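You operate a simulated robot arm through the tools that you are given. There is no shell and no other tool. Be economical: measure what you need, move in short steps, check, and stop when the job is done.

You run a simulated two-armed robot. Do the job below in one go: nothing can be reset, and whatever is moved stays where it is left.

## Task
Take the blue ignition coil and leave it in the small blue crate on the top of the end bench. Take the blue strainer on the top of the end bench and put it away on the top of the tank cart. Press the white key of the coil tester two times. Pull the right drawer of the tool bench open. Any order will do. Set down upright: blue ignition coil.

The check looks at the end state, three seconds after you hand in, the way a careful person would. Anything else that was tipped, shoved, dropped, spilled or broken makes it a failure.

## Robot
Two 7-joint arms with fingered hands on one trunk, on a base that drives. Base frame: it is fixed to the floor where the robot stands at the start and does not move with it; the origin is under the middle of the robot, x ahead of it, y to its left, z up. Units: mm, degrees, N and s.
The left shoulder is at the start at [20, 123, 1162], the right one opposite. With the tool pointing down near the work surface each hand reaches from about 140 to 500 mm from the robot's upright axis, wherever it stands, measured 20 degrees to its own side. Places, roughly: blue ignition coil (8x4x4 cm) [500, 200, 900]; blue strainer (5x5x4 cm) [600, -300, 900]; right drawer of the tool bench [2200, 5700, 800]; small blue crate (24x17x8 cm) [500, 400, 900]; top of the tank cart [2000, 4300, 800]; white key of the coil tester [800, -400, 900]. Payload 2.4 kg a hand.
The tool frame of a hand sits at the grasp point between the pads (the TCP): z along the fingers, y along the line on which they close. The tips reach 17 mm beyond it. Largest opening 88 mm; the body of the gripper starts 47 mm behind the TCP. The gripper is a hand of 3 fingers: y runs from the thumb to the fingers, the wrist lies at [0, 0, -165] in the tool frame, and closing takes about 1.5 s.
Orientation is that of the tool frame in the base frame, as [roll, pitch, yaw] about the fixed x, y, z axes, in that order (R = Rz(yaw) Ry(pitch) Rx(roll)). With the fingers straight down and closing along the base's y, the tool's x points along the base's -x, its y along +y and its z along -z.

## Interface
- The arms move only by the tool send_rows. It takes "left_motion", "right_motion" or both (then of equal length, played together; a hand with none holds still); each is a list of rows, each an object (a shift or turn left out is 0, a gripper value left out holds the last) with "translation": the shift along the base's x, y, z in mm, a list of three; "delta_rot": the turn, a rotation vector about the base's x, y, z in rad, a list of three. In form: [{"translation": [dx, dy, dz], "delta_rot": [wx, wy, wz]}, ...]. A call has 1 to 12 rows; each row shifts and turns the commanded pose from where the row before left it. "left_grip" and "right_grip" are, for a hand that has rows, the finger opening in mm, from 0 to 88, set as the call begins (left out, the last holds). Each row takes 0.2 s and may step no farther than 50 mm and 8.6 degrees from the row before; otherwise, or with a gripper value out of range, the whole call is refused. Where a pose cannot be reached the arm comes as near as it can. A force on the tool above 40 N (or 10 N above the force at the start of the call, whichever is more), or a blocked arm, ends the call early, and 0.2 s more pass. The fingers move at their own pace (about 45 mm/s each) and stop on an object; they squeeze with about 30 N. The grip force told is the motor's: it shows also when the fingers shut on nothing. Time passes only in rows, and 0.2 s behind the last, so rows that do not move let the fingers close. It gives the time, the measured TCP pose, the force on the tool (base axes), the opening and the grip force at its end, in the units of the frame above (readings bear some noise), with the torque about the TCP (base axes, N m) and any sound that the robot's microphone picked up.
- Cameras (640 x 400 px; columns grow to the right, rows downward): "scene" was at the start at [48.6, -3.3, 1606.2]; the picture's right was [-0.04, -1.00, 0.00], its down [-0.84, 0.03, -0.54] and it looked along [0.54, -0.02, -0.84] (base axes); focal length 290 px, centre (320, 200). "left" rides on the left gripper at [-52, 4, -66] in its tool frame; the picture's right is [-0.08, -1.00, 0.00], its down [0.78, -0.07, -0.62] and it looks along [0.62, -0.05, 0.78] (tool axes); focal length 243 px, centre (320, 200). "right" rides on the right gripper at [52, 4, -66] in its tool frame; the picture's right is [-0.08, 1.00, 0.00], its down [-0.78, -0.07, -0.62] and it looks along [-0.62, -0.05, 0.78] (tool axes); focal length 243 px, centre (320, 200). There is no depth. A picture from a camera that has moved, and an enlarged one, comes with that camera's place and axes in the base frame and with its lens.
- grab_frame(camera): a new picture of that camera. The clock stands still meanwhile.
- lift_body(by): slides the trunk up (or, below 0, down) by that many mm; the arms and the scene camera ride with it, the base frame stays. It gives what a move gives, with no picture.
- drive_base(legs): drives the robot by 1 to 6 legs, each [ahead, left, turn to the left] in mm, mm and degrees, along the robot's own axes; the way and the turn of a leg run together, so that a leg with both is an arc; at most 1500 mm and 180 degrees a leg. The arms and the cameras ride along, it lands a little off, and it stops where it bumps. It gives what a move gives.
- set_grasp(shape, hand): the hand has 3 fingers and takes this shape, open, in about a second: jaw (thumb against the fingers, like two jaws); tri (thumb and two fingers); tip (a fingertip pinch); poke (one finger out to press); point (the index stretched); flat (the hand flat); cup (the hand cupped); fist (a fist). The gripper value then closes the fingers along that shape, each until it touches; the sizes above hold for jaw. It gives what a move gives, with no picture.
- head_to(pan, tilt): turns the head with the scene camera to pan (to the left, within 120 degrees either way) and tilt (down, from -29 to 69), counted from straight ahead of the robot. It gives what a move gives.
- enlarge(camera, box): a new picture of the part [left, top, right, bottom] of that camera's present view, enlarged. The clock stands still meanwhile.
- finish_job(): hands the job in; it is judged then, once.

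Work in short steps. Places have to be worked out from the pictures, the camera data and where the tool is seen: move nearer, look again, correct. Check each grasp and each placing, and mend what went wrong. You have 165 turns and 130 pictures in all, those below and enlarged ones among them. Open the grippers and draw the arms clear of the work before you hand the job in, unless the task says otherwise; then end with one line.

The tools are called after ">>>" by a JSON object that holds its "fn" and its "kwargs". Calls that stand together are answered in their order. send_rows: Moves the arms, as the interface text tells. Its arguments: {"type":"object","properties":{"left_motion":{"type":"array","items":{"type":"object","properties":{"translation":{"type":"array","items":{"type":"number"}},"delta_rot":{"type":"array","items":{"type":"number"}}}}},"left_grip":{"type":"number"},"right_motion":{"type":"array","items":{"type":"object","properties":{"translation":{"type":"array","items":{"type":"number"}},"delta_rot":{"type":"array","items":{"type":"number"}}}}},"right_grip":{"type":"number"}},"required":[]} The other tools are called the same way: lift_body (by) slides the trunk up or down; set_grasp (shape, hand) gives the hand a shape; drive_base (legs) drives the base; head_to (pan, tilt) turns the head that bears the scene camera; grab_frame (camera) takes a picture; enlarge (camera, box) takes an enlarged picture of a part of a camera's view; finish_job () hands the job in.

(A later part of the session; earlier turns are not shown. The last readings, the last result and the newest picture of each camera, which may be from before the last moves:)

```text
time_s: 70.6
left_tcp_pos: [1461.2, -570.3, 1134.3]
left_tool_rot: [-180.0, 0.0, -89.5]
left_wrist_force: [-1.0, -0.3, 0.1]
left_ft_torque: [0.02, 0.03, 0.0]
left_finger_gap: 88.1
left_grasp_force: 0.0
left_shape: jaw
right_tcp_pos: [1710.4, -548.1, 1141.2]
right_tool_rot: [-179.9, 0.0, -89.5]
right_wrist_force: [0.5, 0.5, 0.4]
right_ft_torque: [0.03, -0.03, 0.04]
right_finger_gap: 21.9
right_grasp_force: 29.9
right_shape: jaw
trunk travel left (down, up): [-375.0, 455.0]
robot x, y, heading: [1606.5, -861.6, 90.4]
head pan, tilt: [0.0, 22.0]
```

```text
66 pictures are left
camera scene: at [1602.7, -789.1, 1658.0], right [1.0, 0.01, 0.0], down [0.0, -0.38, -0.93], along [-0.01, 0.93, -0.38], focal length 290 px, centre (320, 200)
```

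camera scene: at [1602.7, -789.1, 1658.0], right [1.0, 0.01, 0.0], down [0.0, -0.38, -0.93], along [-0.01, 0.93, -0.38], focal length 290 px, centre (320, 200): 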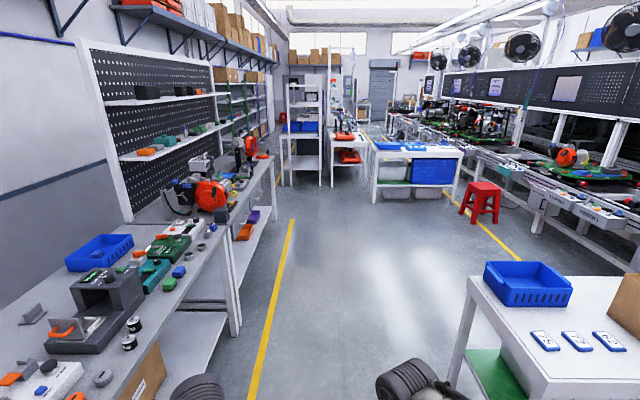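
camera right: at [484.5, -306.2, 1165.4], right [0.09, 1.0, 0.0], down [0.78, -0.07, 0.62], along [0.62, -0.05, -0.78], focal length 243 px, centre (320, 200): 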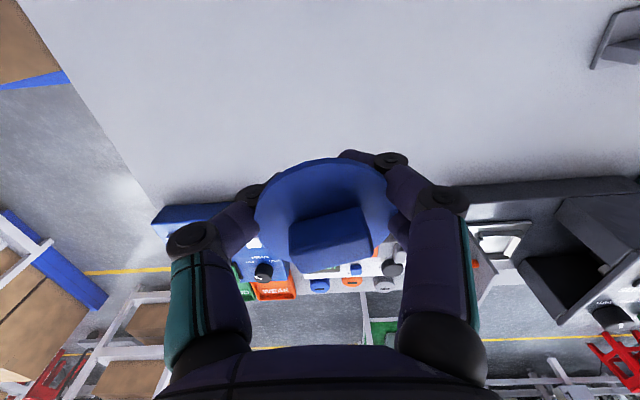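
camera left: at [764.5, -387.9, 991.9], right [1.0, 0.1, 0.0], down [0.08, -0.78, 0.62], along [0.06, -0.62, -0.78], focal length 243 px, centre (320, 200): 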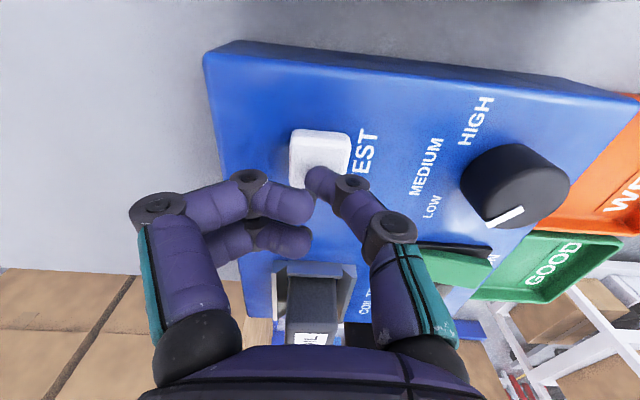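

Both presses registered and the tester is undisturbed. The lane ahead is clear up to the group of carts, so I drive up it to about y=1700 and look again.

>>> {"fn": "drive_base", "kwargs": {"legs": [[0, 50, 0], [1300, 0, 0], [1200, 0, 0]]}}

>>> {"fn": "grab_frame", "kwargs": {"camera": "scene"}}

```text
time_s: 83.5
left_tcp_pos: [1393.2, 1978.4, 1134.7]
left_tool_rot: [180.0, 0.0, -90.6]
left_wrist_force: [-0.5, -0.1, -0.2]
left_ft_torque: [0.0, -0.02, 0.03]
left_finger_gap: 88.1
left_grasp_force: 0.1
left_shape: jaw
right_tcp_pos: [1642.3, 1996.1, 1140.6]
right_tool_rot: [180.0, 0.0, -90.6]
right_wrist_force: [-0.8, -0.9, -0.5]
right_ft_torque: [0.01, -0.01, 0.01]
right_finger_gap: 22.1
right_grasp_force: 30.1
right_shape: jaw
trunk travel left (down, up): [-375.0, 455.0]
robot x, y, heading: [1528.2, 1686.5, 89.3]
head pan, tilt: [0.0, 22.0]
```

```text
65 pictures are left
camera scene: at [1530.1, 1757.7, 1658.1], right [1.0, -0.01, 0.0], down [0.0, -0.38, -0.93], along [0.01, 0.93, -0.38], focal length 290 px, centre (320, 200)
```

scene: 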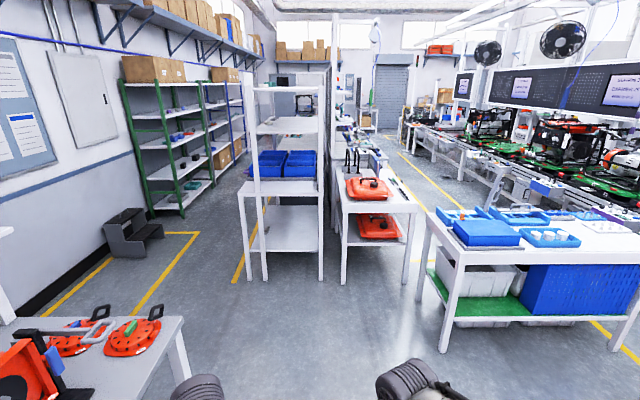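

The tank cart with the orange tanks is ahead at about x 1730–2290, front edge near y 3750. I drive closer and look at its top.

>>> {"fn": "drive_base", "kwargs": {"legs": [[0, 0, 0.7], [700, 0, 0], [0, -370, 0], [650, 0, 0]]}}

>>> {"fn": "head_to", "kwargs": {"pan": 0, "tilt": 40}}

>>> {"fn": "grab_frame", "kwargs": {"camera": "scene"}}

```text
time_s: 92.8
left_tcp_pos: [1728.2, 3331.7, 1135.7]
left_tool_rot: [-180.0, 0.0, -88.6]
left_wrist_force: [0.0, -0.2, -0.3]
left_ft_torque: [0.01, 0.02, -0.02]
left_finger_gap: 87.8
left_grasp_force: 0.0
left_shape: jaw
right_tcp_pos: [1976.3, 3359.9, 1140.5]
right_tool_rot: [-180.0, 0.0, -88.6]
right_wrist_force: [-0.5, -0.5, -0.1]
right_ft_torque: [0.02, 0.01, -0.04]
right_finger_gap: 21.9
right_grasp_force: 29.6
right_shape: jaw
trunk travel left (down, up): [-375.0, 455.0]
robot x, y, heading: [1877.6, 3045.5, 91.4]
head pan, tilt: [0.0, 22.0]
```

```text
time_s: 93.7
left_tcp_pos: [1728.3, 3331.1, 1135.3]
left_tool_rot: [179.9, 0.0, -88.6]
left_wrist_force: [0.6, -0.2, -0.4]
left_ft_torque: [-0.02, 0.01, -0.04]
left_finger_gap: 87.8
left_grasp_force: 0.0
left_shape: jaw
right_tcp_pos: [1977.1, 3358.5, 1141.2]
right_tool_rot: [180.0, 0.0, -88.6]
right_wrist_force: [0.8, 0.1, -0.2]
right_ft_torque: [-0.03, -0.01, -0.02]
right_finger_gap: 21.9
right_grasp_force: 30.0
right_shape: jaw
trunk travel left (down, up): [-375.0, 455.0]
robot x, y, heading: [1877.1, 3043.1, 91.4]
head pan, tilt: [0.0, 40.0]
```

```text
64 pictures are left
camera scene: at [1873.6, 3107.8, 1630.0], right [1.0, 0.02, 0.0], down [0.02, -0.64, -0.77], along [-0.02, 0.77, -0.64], focal length 290 px, centre (320, 200)
```

scene: 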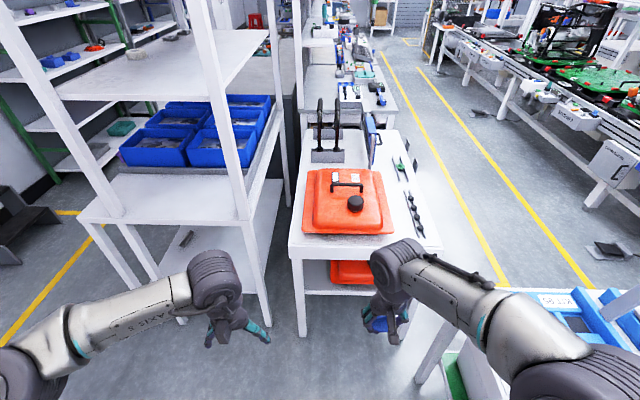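

The cart's front edge is at y≈3855 and there is free space at the front-right beside the tank. I enlarge it.

>>> {"fn": "enlarge", "kwargs": {"camera": "scene", "box": [280, 120, 460, 260]}}

```text
2.86 times, centred on (370, 190) of scene
camera zoom: at [1873.6, 3107.8, 1630.0], right [1.0, 0.02, 0.0], down [0.02, -0.64, -0.77], along [-0.02, 0.77, -0.64], focal length 828 px, centre (177, 229)
```

zoom: 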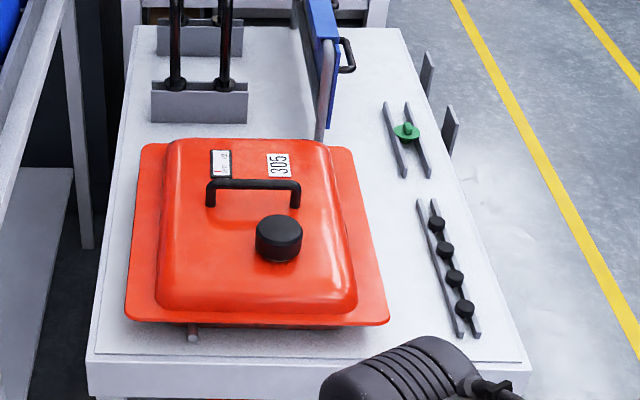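

I aim to set it down at about (2200,3925), between the tank's right edge and the knob rack. I drive in so the right hand reaches it.

>>> {"fn": "drive_base", "kwargs": {"legs": [[0, 0, -1.4], [0, -105, 0], [455, 0, 0]]}}

>>> {"fn": "head_to", "kwargs": {"pan": -20, "tilt": 58}}

>>> {"fn": "grab_frame", "kwargs": {"camera": "scene"}}

>>> {"fn": "grab_frame", "kwargs": {"camera": "right"}}

```text
time_s: 97.5
left_tcp_pos: [1841.9, 3787.0, 1135.4]
left_tool_rot: [-180.0, 0.0, -90.1]
left_wrist_force: [0.0, 0.2, 0.0]
left_ft_torque: [-0.01, -0.01, 0.01]
left_finger_gap: 87.9
left_grasp_force: 0.1
left_shape: jaw
right_tcp_pos: [2092.2, 3806.9, 1140.8]
right_tool_rot: [-180.0, -0.1, -90.2]
right_wrist_force: [-0.8, 0.3, -0.7]
right_ft_torque: [-0.05, -0.03, 0.01]
right_finger_gap: 21.8
right_grasp_force: 30.0
right_shape: jaw
trunk travel left (down, up): [-375.0, 455.0]
robot x, y, heading: [1981.5, 3498.0, 89.8]
head pan, tilt: [0.0, 40.0]
```

```text
time_s: 98.3
left_tcp_pos: [1841.8, 3786.4, 1135.5]
left_tool_rot: [-180.0, 0.0, -90.1]
left_wrist_force: [-0.7, 0.6, 0.3]
left_ft_torque: [0.01, 0.0, 0.0]
left_finger_gap: 87.7
left_grasp_force: 0.0
left_shape: jaw
right_tcp_pos: [2090.9, 3806.5, 1142.2]
right_tool_rot: [180.0, 0.1, -90.2]
right_wrist_force: [-0.3, 0.1, -0.3]
right_ft_torque: [0.02, 0.0, -0.03]
right_finger_gap: 21.9
right_grasp_force: 29.7
right_shape: jaw
trunk travel left (down, up): [-375.0, 455.0]
robot x, y, heading: [1982.6, 3494.7, 89.8]
head pan, tilt: [-20.0, 58.0]
```

```text
62 pictures are left
camera scene: at [2004.2, 3538.2, 1605.6], right [0.94, -0.34, 0.0], down [-0.29, -0.8, -0.53], along [0.18, 0.5, -0.85], focal length 290 px, centre (320, 200)
```

scene: 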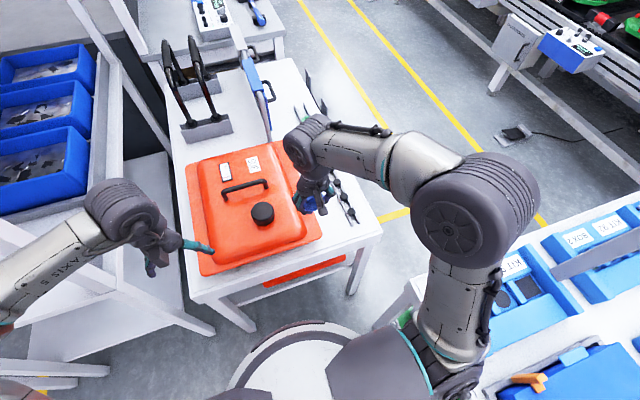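

```text
61 pictures are left
camera right: at [2085.6, 3754.5, 1207.0], right [-1.0, 0.09, 0.0], down [0.07, 0.78, 0.62], along [0.05, 0.62, -0.78], focal length 243 px, centre (320, 200)
```

right: 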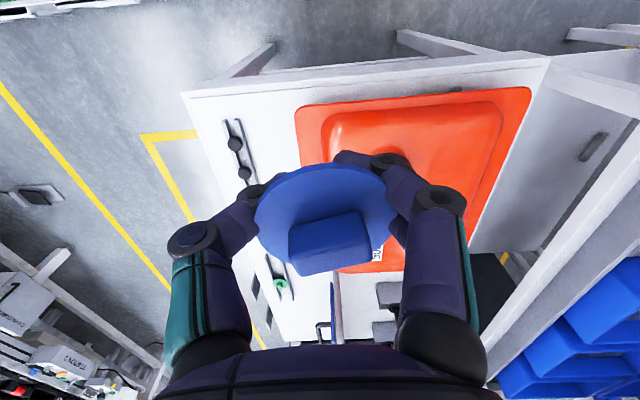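

The cart top is at z≈790 and the gap between the tank lip (x 2130) and the rack (x 2258) is about 127 mm. I move the strainer over (2197,3907) and lower to about z 900.

>>> {"fn": "send_rows", "kwargs": {"right_motion": [{"translation": [36, 33, 0]}, {"translation": [35, 34, 0]}, {"translation": [35, 34, 0]}, {"translation": [0, 0, -45]}, {"translation": [0, 0, -45]}, {"translation": [0, 0, -45]}, {"translation": [0, 0, -45]}, {"translation": [0, 0, -45]}]}}

>>> {"fn": "enlarge", "kwargs": {"camera": "scene", "box": [260, 130, 420, 260]}}

>>> {"fn": "grab_frame", "kwargs": {"camera": "right"}}

```text
time_s: 100.1
left_tcp_pos: [1842.0, 3785.9, 1134.5]
left_tool_rot: [180.0, 0.0, -90.2]
left_wrist_force: [0.1, 0.3, -0.5]
left_ft_torque: [0.02, 0.0, 0.0]
left_finger_gap: 88.1
left_grasp_force: 0.1
left_shape: jaw
right_tcp_pos: [2196.8, 3907.4, 917.5]
right_tool_rot: [180.0, 0.0, -90.1]
right_wrist_force: [0.3, -1.1, 0.0]
right_ft_torque: [0.01, -0.02, -0.04]
right_finger_gap: 21.0
right_grasp_force: 29.1
right_shape: jaw
trunk travel left (down, up): [-375.0, 455.0]
robot x, y, heading: [1983.4, 3495.8, 89.5]
head pan, tilt: [-20.0, 58.0]
```

```text
3.08 times, centred on (340, 195) of scene
camera zoom: at [2004.4, 3538.5, 1605.6], right [0.94, -0.34, 0.0], down [-0.29, -0.8, -0.53], along [0.18, 0.5, -0.85], focal length 891 px, centre (258, 215)
```

zoom: 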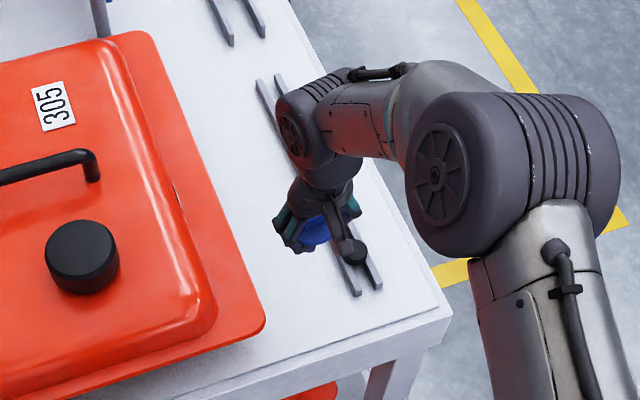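

```text
59 pictures are left
camera right: at [2190.7, 3856.0, 981.7], right [-1.0, 0.09, 0.0], down [0.07, 0.78, 0.62], along [0.05, 0.62, -0.78], focal length 243 px, centre (320, 200)
```

right: 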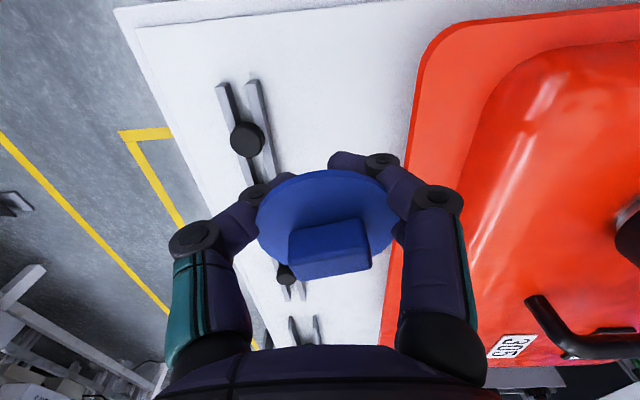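

The rack's inner rail is at x≈2242 and the tank lip at ≈2123, so the centre of the gap is 2183. I shift there and lower to about z 830.

>>> {"fn": "send_rows", "kwargs": {"right_motion": [{"translation": [-14, -14, -10]}, {"translation": [0, 0, -35]}, {"translation": [0, 0, -30]}, {"translation": [0, 0, -12]}]}}

>>> {"fn": "grab_frame", "kwargs": {"camera": "right"}}

>>> {"fn": "enlarge", "kwargs": {"camera": "scene", "box": [280, 160, 400, 260]}}

```text
time_s: 101.1
left_tcp_pos: [1842.2, 3785.8, 1135.7]
left_tool_rot: [180.0, 0.0, -90.2]
left_wrist_force: [0.8, -0.3, -0.6]
left_ft_torque: [0.01, 0.0, 0.0]
left_finger_gap: 88.2
left_grasp_force: 0.1
left_shape: jaw
right_tcp_pos: [2182.4, 3892.2, 828.7]
right_tool_rot: [-180.0, 0.0, -90.2]
right_wrist_force: [0.3, 0.1, -0.5]
right_ft_torque: [0.03, -0.02, 0.0]
right_finger_gap: 20.9
right_grasp_force: 30.0
right_shape: jaw
trunk travel left (down, up): [-375.0, 455.0]
robot x, y, heading: [1985.3, 3493.0, 89.6]
head pan, tilt: [-20.0, 58.0]
```

```text
58 pictures are left
camera right: at [2177.0, 3841.5, 894.7], right [-1.0, 0.09, 0.0], down [0.07, 0.78, 0.62], along [0.05, 0.62, -0.78], focal length 243 px, centre (320, 200)
```

right: 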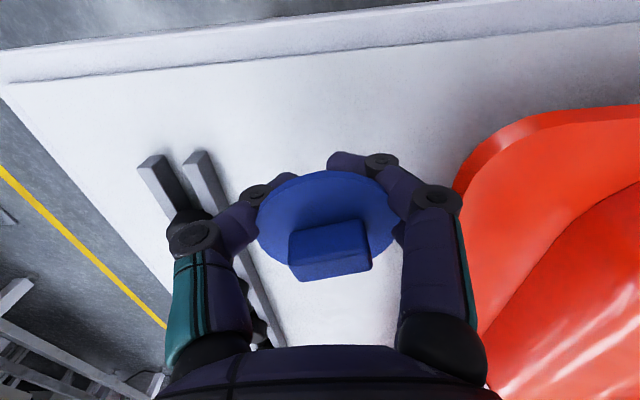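

```text
4.00 times, centred on (340, 210) of scene
camera zoom: at [2004.4, 3538.2, 1605.6], right [0.94, -0.34, 0.0], down [-0.29, -0.8, -0.53], along [0.18, 0.5, -0.85], focal length 1159 px, centre (240, 160)
```

zoom: 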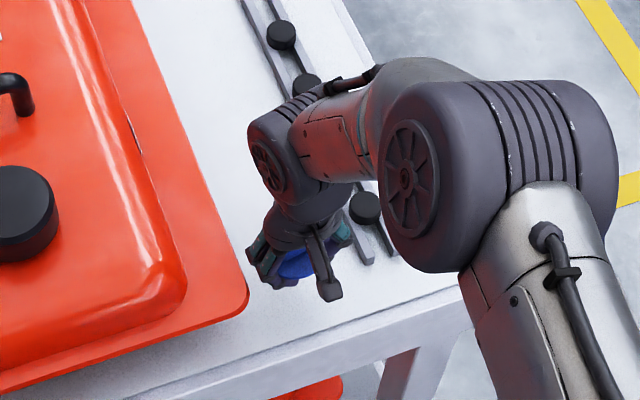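

Clearances look fine on both sides. I lower in small steps until contact.

>>> {"fn": "send_rows", "kwargs": {"right_motion": [{"translation": [0, 0, -4]}, {"translation": [0, 0, -4]}, {"translation": [0, 0, -3]}, {"translation": [0, 0, 0]}]}}

>>> {"fn": "send_rows", "kwargs": {"right_motion": [{"translation": [0, 0, -2]}, {"translation": [0, 0, -1]}, {"translation": [0, 0, 0]}]}}

```text
time_s: 102.1
left_tcp_pos: [1842.5, 3786.2, 1135.1]
left_tool_rot: [180.0, 0.1, -90.1]
left_wrist_force: [0.1, -0.8, -0.2]
left_ft_torque: [0.02, 0.0, 0.02]
left_finger_gap: 87.9
left_grasp_force: 0.1
left_shape: jaw
right_tcp_pos: [2183.5, 3893.6, 819.2]
right_tool_rot: [180.0, 0.0, -90.1]
right_wrist_force: [0.3, -0.1, -0.7]
right_ft_torque: [0.01, -0.05, 0.02]
right_finger_gap: 20.6
right_grasp_force: 30.1
right_shape: jaw
trunk travel left (down, up): [-375.0, 455.0]
robot x, y, heading: [1984.5, 3491.1, 89.7]
head pan, tilt: [-20.0, 58.0]
```

```text
time_s: 102.9
left_tcp_pos: [1842.4, 3787.0, 1135.5]
left_tool_rot: [-180.0, 0.0, -90.2]
left_wrist_force: [0.7, 0.0, 1.1]
left_ft_torque: [0.0, 0.03, -0.02]
left_finger_gap: 88.0
left_grasp_force: 0.1
left_shape: jaw
right_tcp_pos: [2182.9, 3892.8, 814.6]
right_tool_rot: [180.0, 0.1, -90.1]
right_wrist_force: [-0.3, 0.3, -0.1]
right_ft_torque: [0.01, 0.02, 0.0]
right_finger_gap: 20.6
right_grasp_force: 29.8
right_shape: jaw
trunk travel left (down, up): [-375.0, 455.0]
robot x, y, heading: [1981.8, 3497.1, 89.5]
head pan, tilt: [-20.0, 58.0]
```

No contact yet, so I keep going down.

>>> {"fn": "send_rows", "kwargs": {"right_motion": [{"translation": [0, 0, -2]}, {"translation": [0, 0, -2]}, {"translation": [0, 0, 0]}]}}

>>> {"fn": "send_rows", "kwargs": {"right_motion": [{"translation": [0, 0, -2]}, {"translation": [0, 0, -1]}, {"translation": [0, 0, 0]}]}}

>>> {"fn": "grab_frame", "kwargs": {"camera": "right"}}

```text
time_s: 103.7
left_tcp_pos: [1841.3, 3785.3, 1135.3]
left_tool_rot: [179.9, 0.0, -90.1]
left_wrist_force: [-0.4, -0.3, -0.8]
left_ft_torque: [0.02, 0.0, 0.0]
left_finger_gap: 87.8
left_grasp_force: 0.0
left_shape: jaw
right_tcp_pos: [2183.6, 3894.1, 809.8]
right_tool_rot: [180.0, -0.1, -90.1]
right_wrist_force: [0.5, 0.2, -0.1]
right_ft_torque: [0.0, 0.01, -0.01]
right_finger_gap: 20.8
right_grasp_force: 29.5
right_shape: jaw
trunk travel left (down, up): [-375.0, 455.0]
robot x, y, heading: [1978.3, 3494.1, 89.9]
head pan, tilt: [-20.0, 58.0]
```

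```text
time_s: 104.5
left_tcp_pos: [1842.7, 3786.4, 1134.2]
left_tool_rot: [180.0, 0.1, -90.2]
left_wrist_force: [0.6, -0.1, 0.0]
left_ft_torque: [0.01, 0.03, 0.0]
left_finger_gap: 88.0
left_grasp_force: 0.1
left_shape: jaw
right_tcp_pos: [2182.3, 3894.2, 807.8]
right_tool_rot: [179.9, 0.0, -90.3]
right_wrist_force: [-0.8, 0.2, -0.4]
right_ft_torque: [0.04, 0.0, 0.01]
right_finger_gap: 20.8
right_grasp_force: 30.0
right_shape: jaw
trunk travel left (down, up): [-375.0, 455.0]
robot x, y, heading: [1979.1, 3498.9, 89.8]
head pan, tilt: [-20.0, 58.0]
```

```text
56 pictures are left
camera right: at [2177.0, 3841.5, 873.9], right [-1.0, 0.09, 0.0], down [0.07, 0.78, 0.62], along [0.05, 0.62, -0.78], focal length 243 px, centre (320, 200)
```

right: 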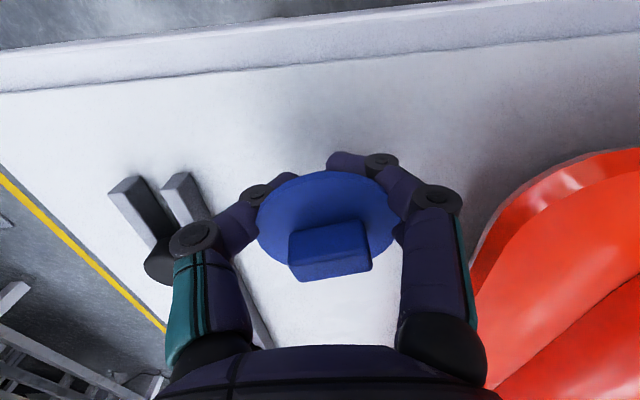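

Close to the surface but still no contact. I continue in 2 mm steps.

>>> {"fn": "send_rows", "kwargs": {"right_motion": [{"translation": [0, 0, -2]}, {"translation": [0, 0, -1]}, {"translation": [0, 0, 0]}]}}

>>> {"fn": "send_rows", "kwargs": {"right_motion": [{"translation": [0, 0, -2]}, {"translation": [0, 0, -1]}, {"translation": [0, 0, 0]}]}}

>>> {"fn": "send_rows", "kwargs": {"right_motion": [{"translation": [0, 0, -2]}, {"translation": [0, 0, 0]}]}}

```text
time_s: 105.3
left_tcp_pos: [1842.8, 3785.7, 1135.9]
left_tool_rot: [180.0, 0.0, -90.1]
left_wrist_force: [-0.2, 0.3, -0.2]
left_ft_torque: [0.02, 0.01, 0.01]
left_finger_gap: 88.0
left_grasp_force: 0.1
left_shape: jaw
right_tcp_pos: [2183.2, 3893.5, 805.7]
right_tool_rot: [179.9, 0.0, -90.2]
right_wrist_force: [0.1, -0.3, -0.5]
right_ft_torque: [-0.01, -0.01, 0.0]
right_finger_gap: 20.7
right_grasp_force: 30.1
right_shape: jaw
trunk travel left (down, up): [-375.0, 455.0]
robot x, y, heading: [1982.5, 3490.4, 89.6]
head pan, tilt: [-20.0, 58.0]
```

```text
time_s: 106.1
left_tcp_pos: [1842.3, 3787.0, 1134.5]
left_tool_rot: [-179.9, 0.0, -90.1]
left_wrist_force: [0.6, 0.5, -0.1]
left_ft_torque: [0.0, 0.01, -0.03]
left_finger_gap: 87.7
left_grasp_force: 0.1
left_shape: jaw
right_tcp_pos: [2182.5, 3894.0, 802.4]
right_tool_rot: [-180.0, 0.1, -90.2]
right_wrist_force: [-0.1, 0.7, 0.2]
right_ft_torque: [-0.03, 0.0, -0.02]
right_finger_gap: 20.6
right_grasp_force: 30.0
right_shape: jaw
trunk travel left (down, up): [-375.0, 455.0]
robot x, y, heading: [1981.7, 3494.6, 89.5]
head pan, tilt: [-20.0, 58.0]
```

```text
time_s: 106.7
left_tcp_pos: [1840.9, 3787.0, 1134.3]
left_tool_rot: [-179.9, 0.1, -90.2]
left_wrist_force: [0.7, 0.2, 0.2]
left_ft_torque: [-0.04, 0.0, 0.01]
left_finger_gap: 88.1
left_grasp_force: 0.1
left_shape: jaw
right_tcp_pos: [2183.2, 3894.1, 800.6]
right_tool_rot: [180.0, 0.1, -90.2]
right_wrist_force: [0.2, 0.2, -0.6]
right_ft_torque: [0.03, 0.01, 0.01]
right_finger_gap: 20.8
right_grasp_force: 29.4
right_shape: jaw
trunk travel left (down, up): [-375.0, 455.0]
robot x, y, heading: [1980.6, 3494.2, 89.9]
head pan, tilt: [-20.0, 58.0]
```

Still free; the top may be nearer z 775. I continue.

>>> {"fn": "send_rows", "kwargs": {"right_motion": [{"translation": [0, 0, -2]}, {"translation": [0, 0, -1]}, {"translation": [0, 0, 0]}]}}

>>> {"fn": "send_rows", "kwargs": {"right_motion": [{"translation": [0, 0, -2]}, {"translation": [0, 0, 0]}]}}

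>>> {"fn": "enlarge", "kwargs": {"camera": "right", "box": [120, 40, 520, 290]}}

```text
time_s: 107.5
left_tcp_pos: [1842.5, 3786.7, 1134.8]
left_tool_rot: [-180.0, 0.1, -90.0]
left_wrist_force: [-0.7, -0.3, 0.1]
left_ft_torque: [-0.01, 0.0, 0.02]
left_finger_gap: 88.0
left_grasp_force: 0.1
left_shape: jaw
right_tcp_pos: [2183.3, 3893.3, 798.3]
right_tool_rot: [-180.0, 0.0, -90.2]
right_wrist_force: [0.4, 0.3, -0.3]
right_ft_torque: [0.0, 0.03, 0.02]
right_finger_gap: 20.8
right_grasp_force: 30.5
right_shape: jaw
trunk travel left (down, up): [-375.0, 455.0]
robot x, y, heading: [1981.5, 3489.7, 89.7]
head pan, tilt: [-20.0, 58.0]
```

```text
time_s: 108.1
left_tcp_pos: [1842.0, 3786.3, 1135.1]
left_tool_rot: [-180.0, 0.0, -90.1]
left_wrist_force: [-0.5, 0.0, -0.6]
left_ft_torque: [-0.02, -0.01, -0.03]
left_finger_gap: 87.7
left_grasp_force: 0.1
left_shape: jaw
right_tcp_pos: [2182.2, 3894.5, 796.6]
right_tool_rot: [180.0, 0.1, -90.2]
right_wrist_force: [-0.5, 0.2, 4.1]
right_ft_torque: [0.03, 0.06, -0.02]
right_finger_gap: 21.0
right_grasp_force: 29.8
right_shape: jaw
trunk travel left (down, up): [-375.0, 455.0]
robot x, y, heading: [1983.8, 3492.1, 89.7]
head pan, tilt: [-20.0, 58.0]
```

```text
1.60 times, centred on (320, 165) of right
camera zoom: at [2177.4, 3841.7, 860.9], right [-1.0, 0.09, 0.0], down [0.07, 0.78, 0.62], along [0.05, 0.62, -0.78], focal length 388 px, centre (320, 256)
```

zoom: 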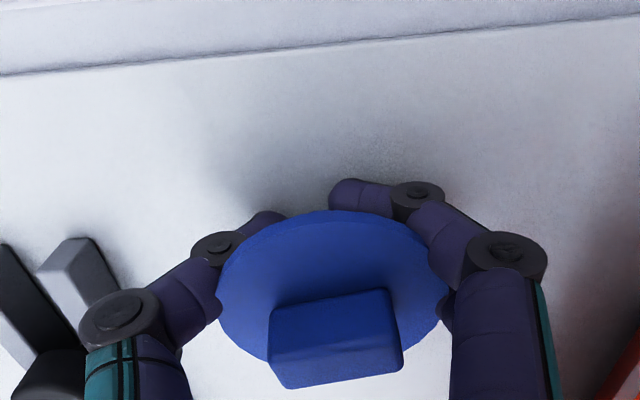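

Light contact (4 N) at TCP 796.6. I release with a modest opening, then rise straight up.

>>> {"fn": "send_rows", "kwargs": {"right_motion": [{"translation": [0, 0, 0]}, {"translation": [0, 0, 0]}, {"translation": [0, 0, 0]}, {"translation": [0, 0, 0]}, {"translation": [0, 0, 0]}, {"translation": [0, 0, 0]}], "right_grip": 64}}

>>> {"fn": "grab_frame", "kwargs": {"camera": "right"}}

```text
time_s: 109.5
left_tcp_pos: [1840.8, 3785.5, 1135.0]
left_tool_rot: [180.0, 0.2, -90.1]
left_wrist_force: [-0.5, 0.4, 0.0]
left_ft_torque: [0.02, -0.03, 0.0]
left_finger_gap: 87.9
left_grasp_force: 0.1
left_shape: jaw
right_tcp_pos: [2183.8, 3894.3, 795.3]
right_tool_rot: [179.9, 0.2, -90.1]
right_wrist_force: [5.8, 6.8, 31.7]
right_ft_torque: [0.08, 0.58, -0.15]
right_finger_gap: 54.1
right_grasp_force: 0.0
right_shape: jaw
trunk travel left (down, up): [-375.0, 455.0]
robot x, y, heading: [1985.6, 3491.8, 89.6]
head pan, tilt: [-20.0, 58.0]
```

```text
54 pictures are left
camera right: at [2177.4, 3841.5, 861.7], right [-1.0, 0.09, 0.0], down [0.07, 0.78, 0.62], along [0.05, 0.62, -0.78], focal length 243 px, centre (320, 200)
```

right: 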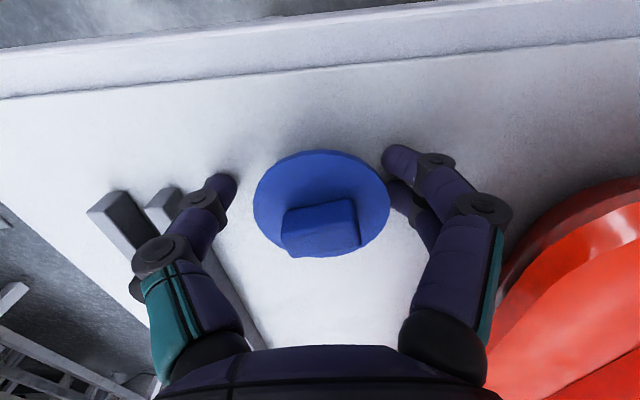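

The fingers are pressing on the cart top and the right-hand ones are still near the disc edge. I rise 3 mm so they can open further, then check.

>>> {"fn": "send_rows", "kwargs": {"right_motion": [{"translation": [0, 0, 2]}, {"translation": [0, 0, 1]}, {"translation": [0, 0, 0]}, {"translation": [0, 0, 0]}], "right_grip": 70}}

>>> {"fn": "enlarge", "kwargs": {"camera": "right", "box": [120, 80, 520, 330]}}

```text
time_s: 110.5
left_tcp_pos: [1843.1, 3784.6, 1135.5]
left_tool_rot: [-180.0, 0.0, -90.0]
left_wrist_force: [-1.1, 0.4, -0.2]
left_ft_torque: [0.01, 0.01, 0.01]
left_finger_gap: 88.0
left_grasp_force: 0.1
left_shape: jaw
right_tcp_pos: [2183.9, 3892.3, 798.4]
right_tool_rot: [-179.9, -0.1, -90.2]
right_wrist_force: [2.6, -1.2, 6.6]
right_ft_torque: [0.01, 0.17, 0.01]
right_finger_gap: 66.0
right_grasp_force: 0.0
right_shape: jaw
trunk travel left (down, up): [-375.0, 455.0]
robot x, y, heading: [1982.3, 3495.6, 89.8]
head pan, tilt: [-20.0, 58.0]
```

```text
1.60 times, centred on (320, 205) of right
camera zoom: at [2177.6, 3840.3, 863.2], right [-1.0, 0.09, 0.0], down [0.07, 0.78, 0.62], along [0.05, 0.62, -0.79], focal length 388 px, centre (320, 192)
```

zoom: 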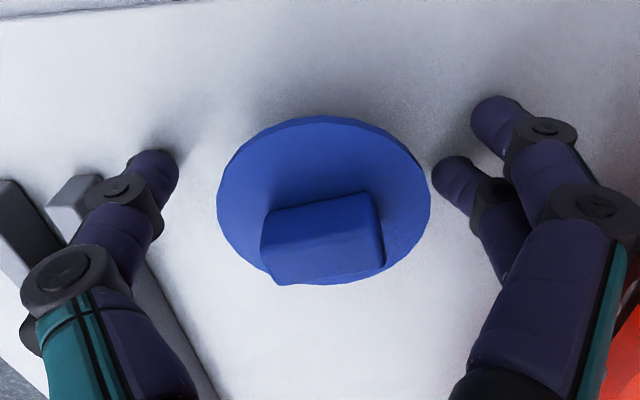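

The fingers are clear of the disc now. I rise straight up slowly.

>>> {"fn": "send_rows", "kwargs": {"right_motion": [{"translation": [0, 0, 5]}, {"translation": [0, 0, 10]}, {"translation": [0, 0, 25]}, {"translation": [0, 0, 45]}, {"translation": [0, 0, 45]}, {"translation": [0, 0, 45]}, {"translation": [0, 0, 45]}]}}

>>> {"fn": "grab_frame", "kwargs": {"camera": "right"}}

>>> {"fn": "enlarge", "kwargs": {"camera": "scene", "box": [260, 130, 420, 260]}}

```text
time_s: 112.1
left_tcp_pos: [1841.6, 3786.0, 1133.9]
left_tool_rot: [180.0, -0.1, -90.1]
left_wrist_force: [0.1, -0.4, 0.4]
left_ft_torque: [-0.01, -0.02, -0.01]
left_finger_gap: 87.9
left_grasp_force: 0.0
left_shape: jaw
right_tcp_pos: [2184.5, 3892.9, 1019.2]
right_tool_rot: [180.0, 0.0, -90.2]
right_wrist_force: [0.2, 0.7, 0.1]
right_ft_torque: [-0.02, 0.01, 0.0]
right_finger_gap: 69.7
right_grasp_force: 0.0
right_shape: jaw
trunk travel left (down, up): [-375.0, 455.0]
robot x, y, heading: [1979.5, 3496.3, 89.8]
head pan, tilt: [-20.0, 58.0]
```

```text
52 pictures are left
camera right: at [2179.3, 3841.2, 1085.0], right [-1.0, 0.09, 0.0], down [0.07, 0.78, 0.62], along [0.05, 0.62, -0.78], focal length 243 px, centre (320, 200)
```

right: 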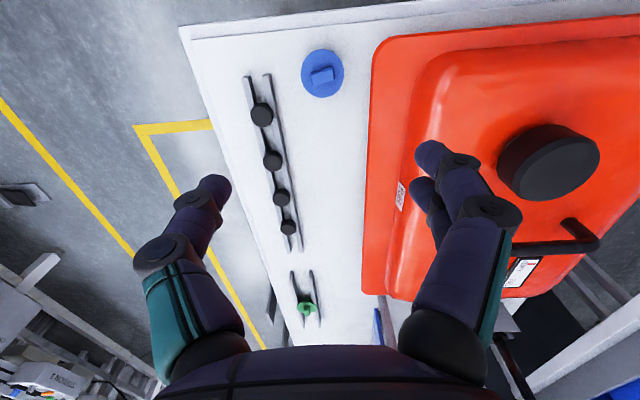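

```text
3.08 times, centred on (340, 195) of scene
camera zoom: at [2004.2, 3537.7, 1605.6], right [0.94, -0.34, 0.0], down [-0.29, -0.8, -0.53], along [0.18, 0.5, -0.85], focal length 891 px, centre (258, 215)
```

zoom: 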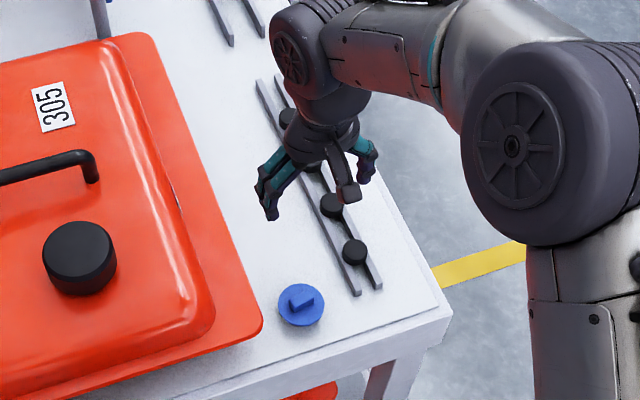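

The strainer stands upright on the cart top. Now I tuck the right hand and look to the right and ahead for a way to the tool bench.

>>> {"fn": "send_rows", "kwargs": {"right_motion": [{"translation": [-30, -28, 30]}, {"translation": [-30, -28, 30]}, {"translation": [-30, -28, 30]}, {"translation": [0, 0, 30]}]}}

>>> {"fn": "head_to", "kwargs": {"pan": -50, "tilt": 30}}

>>> {"fn": "grab_frame", "kwargs": {"camera": "scene"}}

>>> {"fn": "head_to", "kwargs": {"pan": 0, "tilt": 20}}

>>> {"fn": "grab_frame", "kwargs": {"camera": "scene"}}

```text
refused: row 1 steps farther than a row can; nothing moved
```

```text
time_s: 113.1
left_tcp_pos: [1842.1, 3787.3, 1134.6]
left_tool_rot: [-180.0, 0.0, -90.1]
left_wrist_force: [0.4, 0.2, 0.6]
left_ft_torque: [-0.01, -0.01, 0.0]
left_finger_gap: 88.3
left_grasp_force: 0.0
left_shape: jaw
right_tcp_pos: [2185.3, 3893.3, 1018.9]
right_tool_rot: [-179.9, 0.0, -90.2]
right_wrist_force: [0.2, -0.2, 0.4]
right_ft_torque: [-0.01, 0.0, 0.0]
right_finger_gap: 69.6
right_grasp_force: 0.1
right_shape: jaw
trunk travel left (down, up): [-375.0, 455.0]
robot x, y, heading: [1977.2, 3496.0, 89.7]
head pan, tilt: [-50.0, 30.0]
```

```text
50 pictures are left
camera scene: at [2050.0, 3531.5, 1645.2], right [0.64, -0.77, 0.0], down [-0.38, -0.32, -0.87], along [0.66, 0.56, -0.5], focal length 290 px, centre (320, 200)
```

scene: 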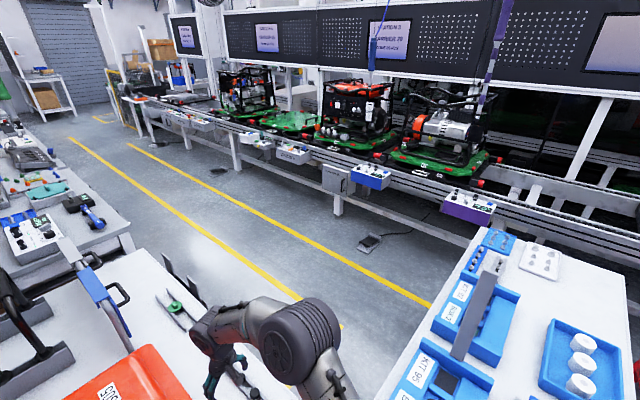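

```text
time_s: 114.3
left_tcp_pos: [1842.2, 3786.9, 1134.5]
left_tool_rot: [179.9, 0.0, -90.0]
left_wrist_force: [0.2, -0.1, -0.2]
left_ft_torque: [-0.01, 0.02, 0.05]
left_finger_gap: 88.0
left_grasp_force: 0.1
left_shape: jaw
right_tcp_pos: [2185.6, 3892.9, 1018.0]
right_tool_rot: [-180.0, 0.0, -90.1]
right_wrist_force: [-0.2, -0.6, 0.6]
right_ft_torque: [0.01, 0.03, 0.0]
right_finger_gap: 70.0
right_grasp_force: 0.0
right_shape: jaw
trunk travel left (down, up): [-375.0, 455.0]
robot x, y, heading: [1979.8, 3490.1, 89.6]
head pan, tilt: [0.0, 20.0]
```

```text
49 pictures are left
camera scene: at [1980.9, 3566.6, 1661.3], right [1.0, 0.0, 0.0], down [0.0, -0.34, -0.94], along [0.0, 0.94, -0.34], focal length 290 px, centre (320, 200)
```

scene: 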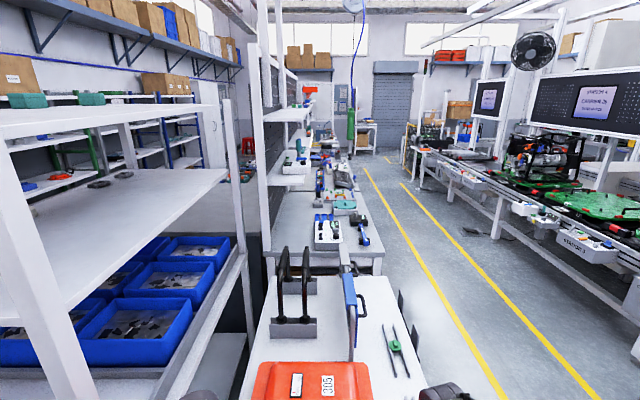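

The direct way east past the blue kit table looks too narrow. I enlarge the far end to see whether the lane can be reached from the north.

>>> {"fn": "enlarge", "kwargs": {"camera": "scene", "box": [250, 60, 470, 270]}}

>>> {"fn": "send_rows", "kwargs": {"right_motion": [{"translation": [-25, -22, 30]}, {"translation": [-25, -22, 30]}, {"translation": [-25, -22, 30]}, {"translation": [-17, -20, 30]}]}}

>>> {"fn": "head_to", "kwargs": {"pan": -100, "tilt": 25}}

>>> {"fn": "grab_frame", "kwargs": {"camera": "scene"}}

```text
1.90 times, centred on (360, 165) of scene
camera zoom: at [1980.9, 3566.6, 1661.3], right [1.0, 0.0, 0.0], down [0.0, -0.34, -0.94], along [0.0, 0.94, -0.34], focal length 552 px, centre (244, 267)
```

zoom: 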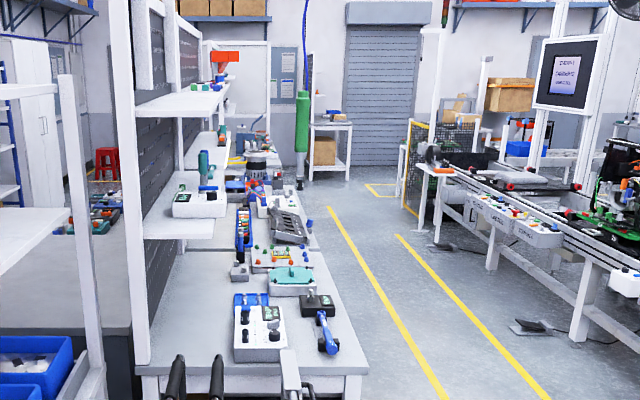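

```text
time_s: 115.3
left_tcp_pos: [1841.2, 3786.1, 1135.8]
left_tool_rot: [180.0, -0.1, -90.1]
left_wrist_force: [0.1, 1.1, -0.2]
left_ft_torque: [0.01, -0.02, 0.0]
left_finger_gap: 87.8
left_grasp_force: 0.2
left_shape: jaw
right_tcp_pos: [2091.2, 3808.0, 1139.4]
right_tool_rot: [-179.9, 0.0, -90.1]
right_wrist_force: [0.2, 0.1, -1.4]
right_ft_torque: [0.01, 0.01, 0.03]
right_finger_gap: 69.4
right_grasp_force: 0.0
right_shape: jaw
trunk travel left (down, up): [-375.0, 455.0]
robot x, y, heading: [1983.1, 3492.8, 89.7]
head pan, tilt: [0.0, 20.0]
```

```text
time_s: 117.0
left_tcp_pos: [1842.0, 3785.1, 1134.1]
left_tool_rot: [179.9, 0.0, -90.0]
left_wrist_force: [0.6, 0.6, -0.1]
left_ft_torque: [-0.01, 0.01, -0.02]
left_finger_gap: 87.7
left_grasp_force: 0.1
left_shape: jaw
right_tcp_pos: [2092.7, 3808.8, 1138.8]
right_tool_rot: [180.0, 0.0, -90.2]
right_wrist_force: [0.4, -0.7, 0.2]
right_ft_torque: [0.01, 0.01, -0.01]
right_finger_gap: 69.8
right_grasp_force: 0.0
right_shape: jaw
trunk travel left (down, up): [-375.0, 455.0]
robot x, y, heading: [1982.3, 3491.8, 90.0]
head pan, tilt: [-100.0, 25.0]
```

```text
47 pictures are left
camera scene: at [2071.2, 3457.2, 1653.3], right [-0.18, -0.98, 0.0], down [-0.42, 0.07, -0.91], along [0.89, -0.16, -0.42], focal length 290 px, centre (320, 200)
```

scene: 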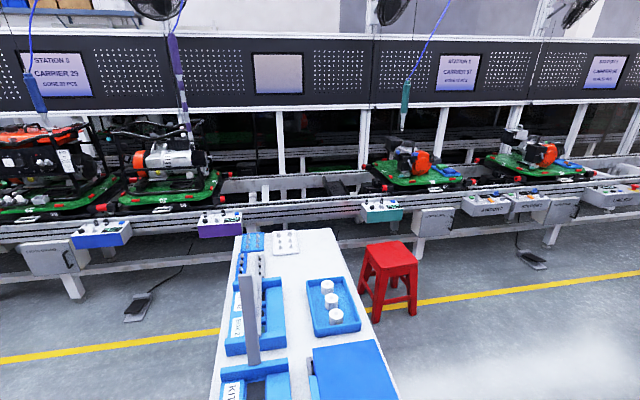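

Confirmed: the stool and the kit table leave only about 350 mm, which is too narrow. The wide aisle west of the white shelf looks open, so I back out and slide left to x≈450, then look north.

>>> {"fn": "drive_base", "kwargs": {"legs": [[-350, 0, 0], [0, 1450, 0]]}}

>>> {"fn": "head_to", "kwargs": {"pan": 0, "tilt": 25}}

>>> {"fn": "grab_frame", "kwargs": {"camera": "scene"}}

```text
time_s: 126.1
left_tcp_pos: [377.7, 3416.0, 1134.1]
left_tool_rot: [179.9, 0.0, -88.5]
left_wrist_force: [-0.2, -0.2, 0.1]
left_ft_torque: [0.02, 0.0, 0.01]
left_finger_gap: 88.1
left_grasp_force: 0.1
left_shape: jaw
right_tcp_pos: [628.2, 3443.8, 1138.6]
right_tool_rot: [180.0, 0.0, -88.5]
right_wrist_force: [0.1, 0.5, -0.5]
right_ft_torque: [-0.01, 0.0, -0.01]
right_finger_gap: 69.8
right_grasp_force: 0.0
right_shape: jaw
trunk travel left (down, up): [-375.0, 455.0]
robot x, y, heading: [528.2, 3128.8, 91.5]
head pan, tilt: [-100.0, 25.0]
```

```text
time_s: 127.9
left_tcp_pos: [378.6, 3416.3, 1135.2]
left_tool_rot: [-180.0, 0.0, -88.5]
left_wrist_force: [-0.2, -0.1, 0.2]
left_ft_torque: [0.03, 0.0, 0.01]
left_finger_gap: 87.9
left_grasp_force: 0.0
left_shape: jaw
right_tcp_pos: [627.4, 3444.8, 1140.6]
right_tool_rot: [-180.0, 0.2, -88.6]
right_wrist_force: [-0.8, 0.3, 0.5]
right_ft_torque: [-0.02, -0.05, -0.01]
right_finger_gap: 69.8
right_grasp_force: 0.0
right_shape: jaw
trunk travel left (down, up): [-375.0, 455.0]
robot x, y, heading: [530.0, 3124.7, 91.2]
head pan, tilt: [0.0, 25.0]
```

```text
46 pictures are left
camera scene: at [523.3, 3198.6, 1653.3], right [1.0, 0.03, 0.0], down [0.01, -0.42, -0.91], along [-0.02, 0.91, -0.42], focal length 290 px, centre (320, 200)
```

scene: 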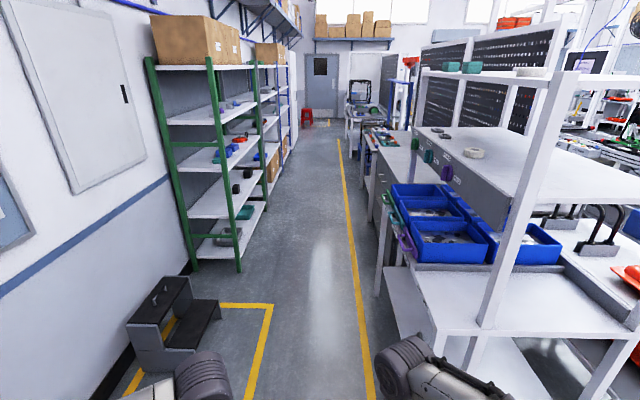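

The aisle is open, about x −230 to 850. I drive north 2.6 m up it and look right for the crossing.

>>> {"fn": "drive_base", "kwargs": {"legs": [[0, 180, -1.3], [1300, 0, 0], [1300, 0, 0]]}}

>>> {"fn": "head_to", "kwargs": {"pan": -35, "tilt": 22}}

>>> {"fn": "grab_frame", "kwargs": {"camera": "scene"}}

```text
time_s: 141.7
left_tcp_pos: [213.3, 6037.1, 1135.1]
left_tool_rot: [-180.0, 0.0, -90.7]
left_wrist_force: [-1.1, 0.4, 0.2]
left_ft_torque: [-0.01, 0.01, -0.01]
left_finger_gap: 87.8
left_grasp_force: 0.1
left_shape: jaw
right_tcp_pos: [462.8, 6055.7, 1139.7]
right_tool_rot: [180.0, 0.0, -90.7]
right_wrist_force: [0.8, 0.1, -0.6]
right_ft_torque: [-0.01, 0.01, 0.01]
right_finger_gap: 70.1
right_grasp_force: 0.0
right_shape: jaw
trunk travel left (down, up): [-375.0, 455.0]
robot x, y, heading: [352.7, 5743.2, 89.3]
head pan, tilt: [0.0, 25.0]
```

```text
time_s: 142.7
left_tcp_pos: [212.3, 6035.7, 1134.9]
left_tool_rot: [-179.9, 0.1, -90.7]
left_wrist_force: [-0.3, 0.8, -0.2]
left_ft_torque: [0.02, 0.01, -0.02]
left_finger_gap: 88.0
left_grasp_force: 0.0
left_shape: jaw
right_tcp_pos: [464.1, 6056.1, 1140.1]
right_tool_rot: [-180.0, 0.0, -90.7]
right_wrist_force: [-0.7, -0.3, 0.0]
right_ft_torque: [0.01, -0.02, -0.01]
right_finger_gap: 69.9
right_grasp_force: 0.0
right_shape: jaw
trunk travel left (down, up): [-375.0, 455.0]
robot x, y, heading: [352.4, 5742.1, 89.2]
head pan, tilt: [-35.0, 22.0]
```

```text
45 pictures are left
camera scene: at [402.5, 5796.8, 1658.1], right [0.81, -0.58, 0.0], down [-0.22, -0.3, -0.93], along [0.54, 0.75, -0.37], focal length 290 px, centre (320, 200)
```

scene: 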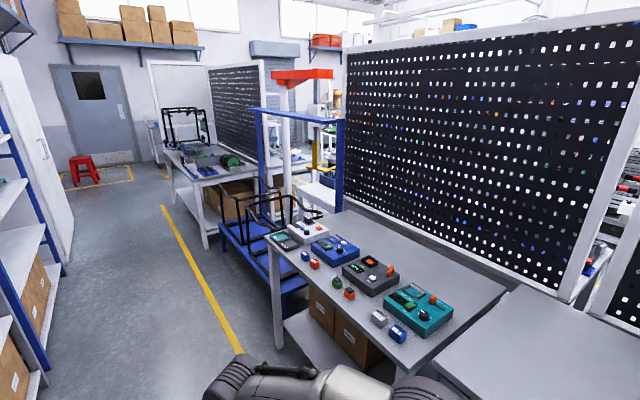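

There is a gap between the end of this bench (y≈7115) and the next table (y≈8740), partly filled by a blue cart. I drive up a bit and look directly into it.

>>> {"fn": "drive_base", "kwargs": {"legs": [[1400, 0, 0.8]]}}

>>> {"fn": "head_to", "kwargs": {"pan": -55, "tilt": 30}}

>>> {"fn": "grab_frame", "kwargs": {"camera": "scene"}}

```text
time_s: 149.8
left_tcp_pos: [200.1, 7450.8, 1134.8]
left_tool_rot: [179.9, 0.0, -88.9]
left_wrist_force: [0.6, 0.7, -0.1]
left_ft_torque: [0.0, 0.0, 0.02]
left_finger_gap: 87.7
left_grasp_force: 0.0
left_shape: jaw
right_tcp_pos: [451.1, 7477.5, 1138.6]
right_tool_rot: [-180.0, 0.0, -88.9]
right_wrist_force: [-0.4, 0.9, 0.5]
right_ft_torque: [-0.02, -0.01, 0.02]
right_finger_gap: 70.0
right_grasp_force: 0.1
right_shape: jaw
trunk travel left (down, up): [-375.0, 455.0]
robot x, y, heading: [345.4, 7155.5, 91.0]
head pan, tilt: [-35.0, 22.0]
```

```text
time_s: 150.6
left_tcp_pos: [201.1, 7451.2, 1134.6]
left_tool_rot: [180.0, 0.1, -89.0]
left_wrist_force: [0.0, -0.1, -0.4]
left_ft_torque: [0.0, -0.01, 0.0]
left_finger_gap: 87.8
left_grasp_force: 0.1
left_shape: jaw
right_tcp_pos: [450.5, 7477.7, 1139.3]
right_tool_rot: [-179.9, 0.1, -89.0]
right_wrist_force: [0.1, 0.5, 0.6]
right_ft_torque: [0.05, -0.03, -0.01]
right_finger_gap: 69.6
right_grasp_force: 0.1
right_shape: jaw
trunk travel left (down, up): [-375.0, 455.0]
robot x, y, heading: [345.7, 7160.3, 90.9]
head pan, tilt: [-55.0, 30.0]
```

```text
44 pictures are left
camera scene: at [418.4, 7193.6, 1645.3], right [0.59, -0.81, 0.0], down [-0.4, -0.29, -0.87], along [0.7, 0.51, -0.5], focal length 290 px, centre (320, 200)
```

scene: 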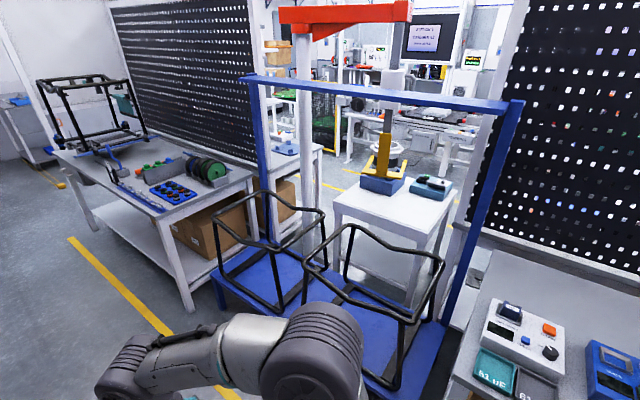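

The blue lift cart blocks that gap, so I check the north end beyond the table.

>>> {"fn": "drive_base", "kwargs": {"legs": [[1400, 0, -0.9], [600, 0, 0]]}}

>>> {"fn": "head_to", "kwargs": {"pan": -40, "tilt": 28}}

>>> {"fn": "grab_frame", "kwargs": {"camera": "scene"}}

```text
time_s: 160.5
left_tcp_pos: [176.9, 9433.3, 1134.9]
left_tool_rot: [180.0, -0.1, -89.2]
left_wrist_force: [-0.1, -0.2, 1.1]
left_ft_torque: [-0.01, 0.02, -0.05]
left_finger_gap: 87.8
left_grasp_force: 0.0
left_shape: jaw
right_tcp_pos: [426.3, 9460.6, 1138.6]
right_tool_rot: [-180.0, -0.1, -89.1]
right_wrist_force: [0.6, -0.7, 0.2]
right_ft_torque: [0.05, 0.0, -0.02]
right_finger_gap: 69.7
right_grasp_force: 0.2
right_shape: jaw
trunk travel left (down, up): [-375.0, 455.0]
robot x, y, heading: [321.2, 9143.8, 90.9]
head pan, tilt: [-55.0, 30.0]
```

```text
time_s: 161.3
left_tcp_pos: [176.9, 9433.8, 1134.4]
left_tool_rot: [179.9, 0.0, -89.0]
left_wrist_force: [0.7, -0.3, 0.0]
left_ft_torque: [-0.02, -0.02, 0.0]
left_finger_gap: 87.8
left_grasp_force: 0.1
left_shape: jaw
right_tcp_pos: [426.9, 9460.9, 1139.7]
right_tool_rot: [-180.0, 0.0, -89.1]
right_wrist_force: [0.0, 0.5, 0.2]
right_ft_torque: [-0.04, -0.02, -0.02]
right_finger_gap: 70.1
right_grasp_force: 0.1
right_shape: jaw
trunk travel left (down, up): [-375.0, 455.0]
robot x, y, heading: [323.3, 9141.7, 90.6]
head pan, tilt: [-40.0, 28.0]
```

```text
43 pictures are left
camera scene: at [378.9, 9194.0, 1648.5], right [0.78, -0.63, 0.0], down [-0.3, -0.36, -0.88], along [0.56, 0.68, -0.47], focal length 290 px, centre (320, 200)
```

scene: 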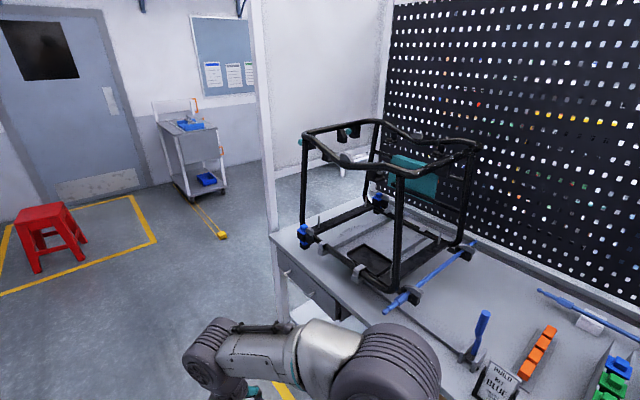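

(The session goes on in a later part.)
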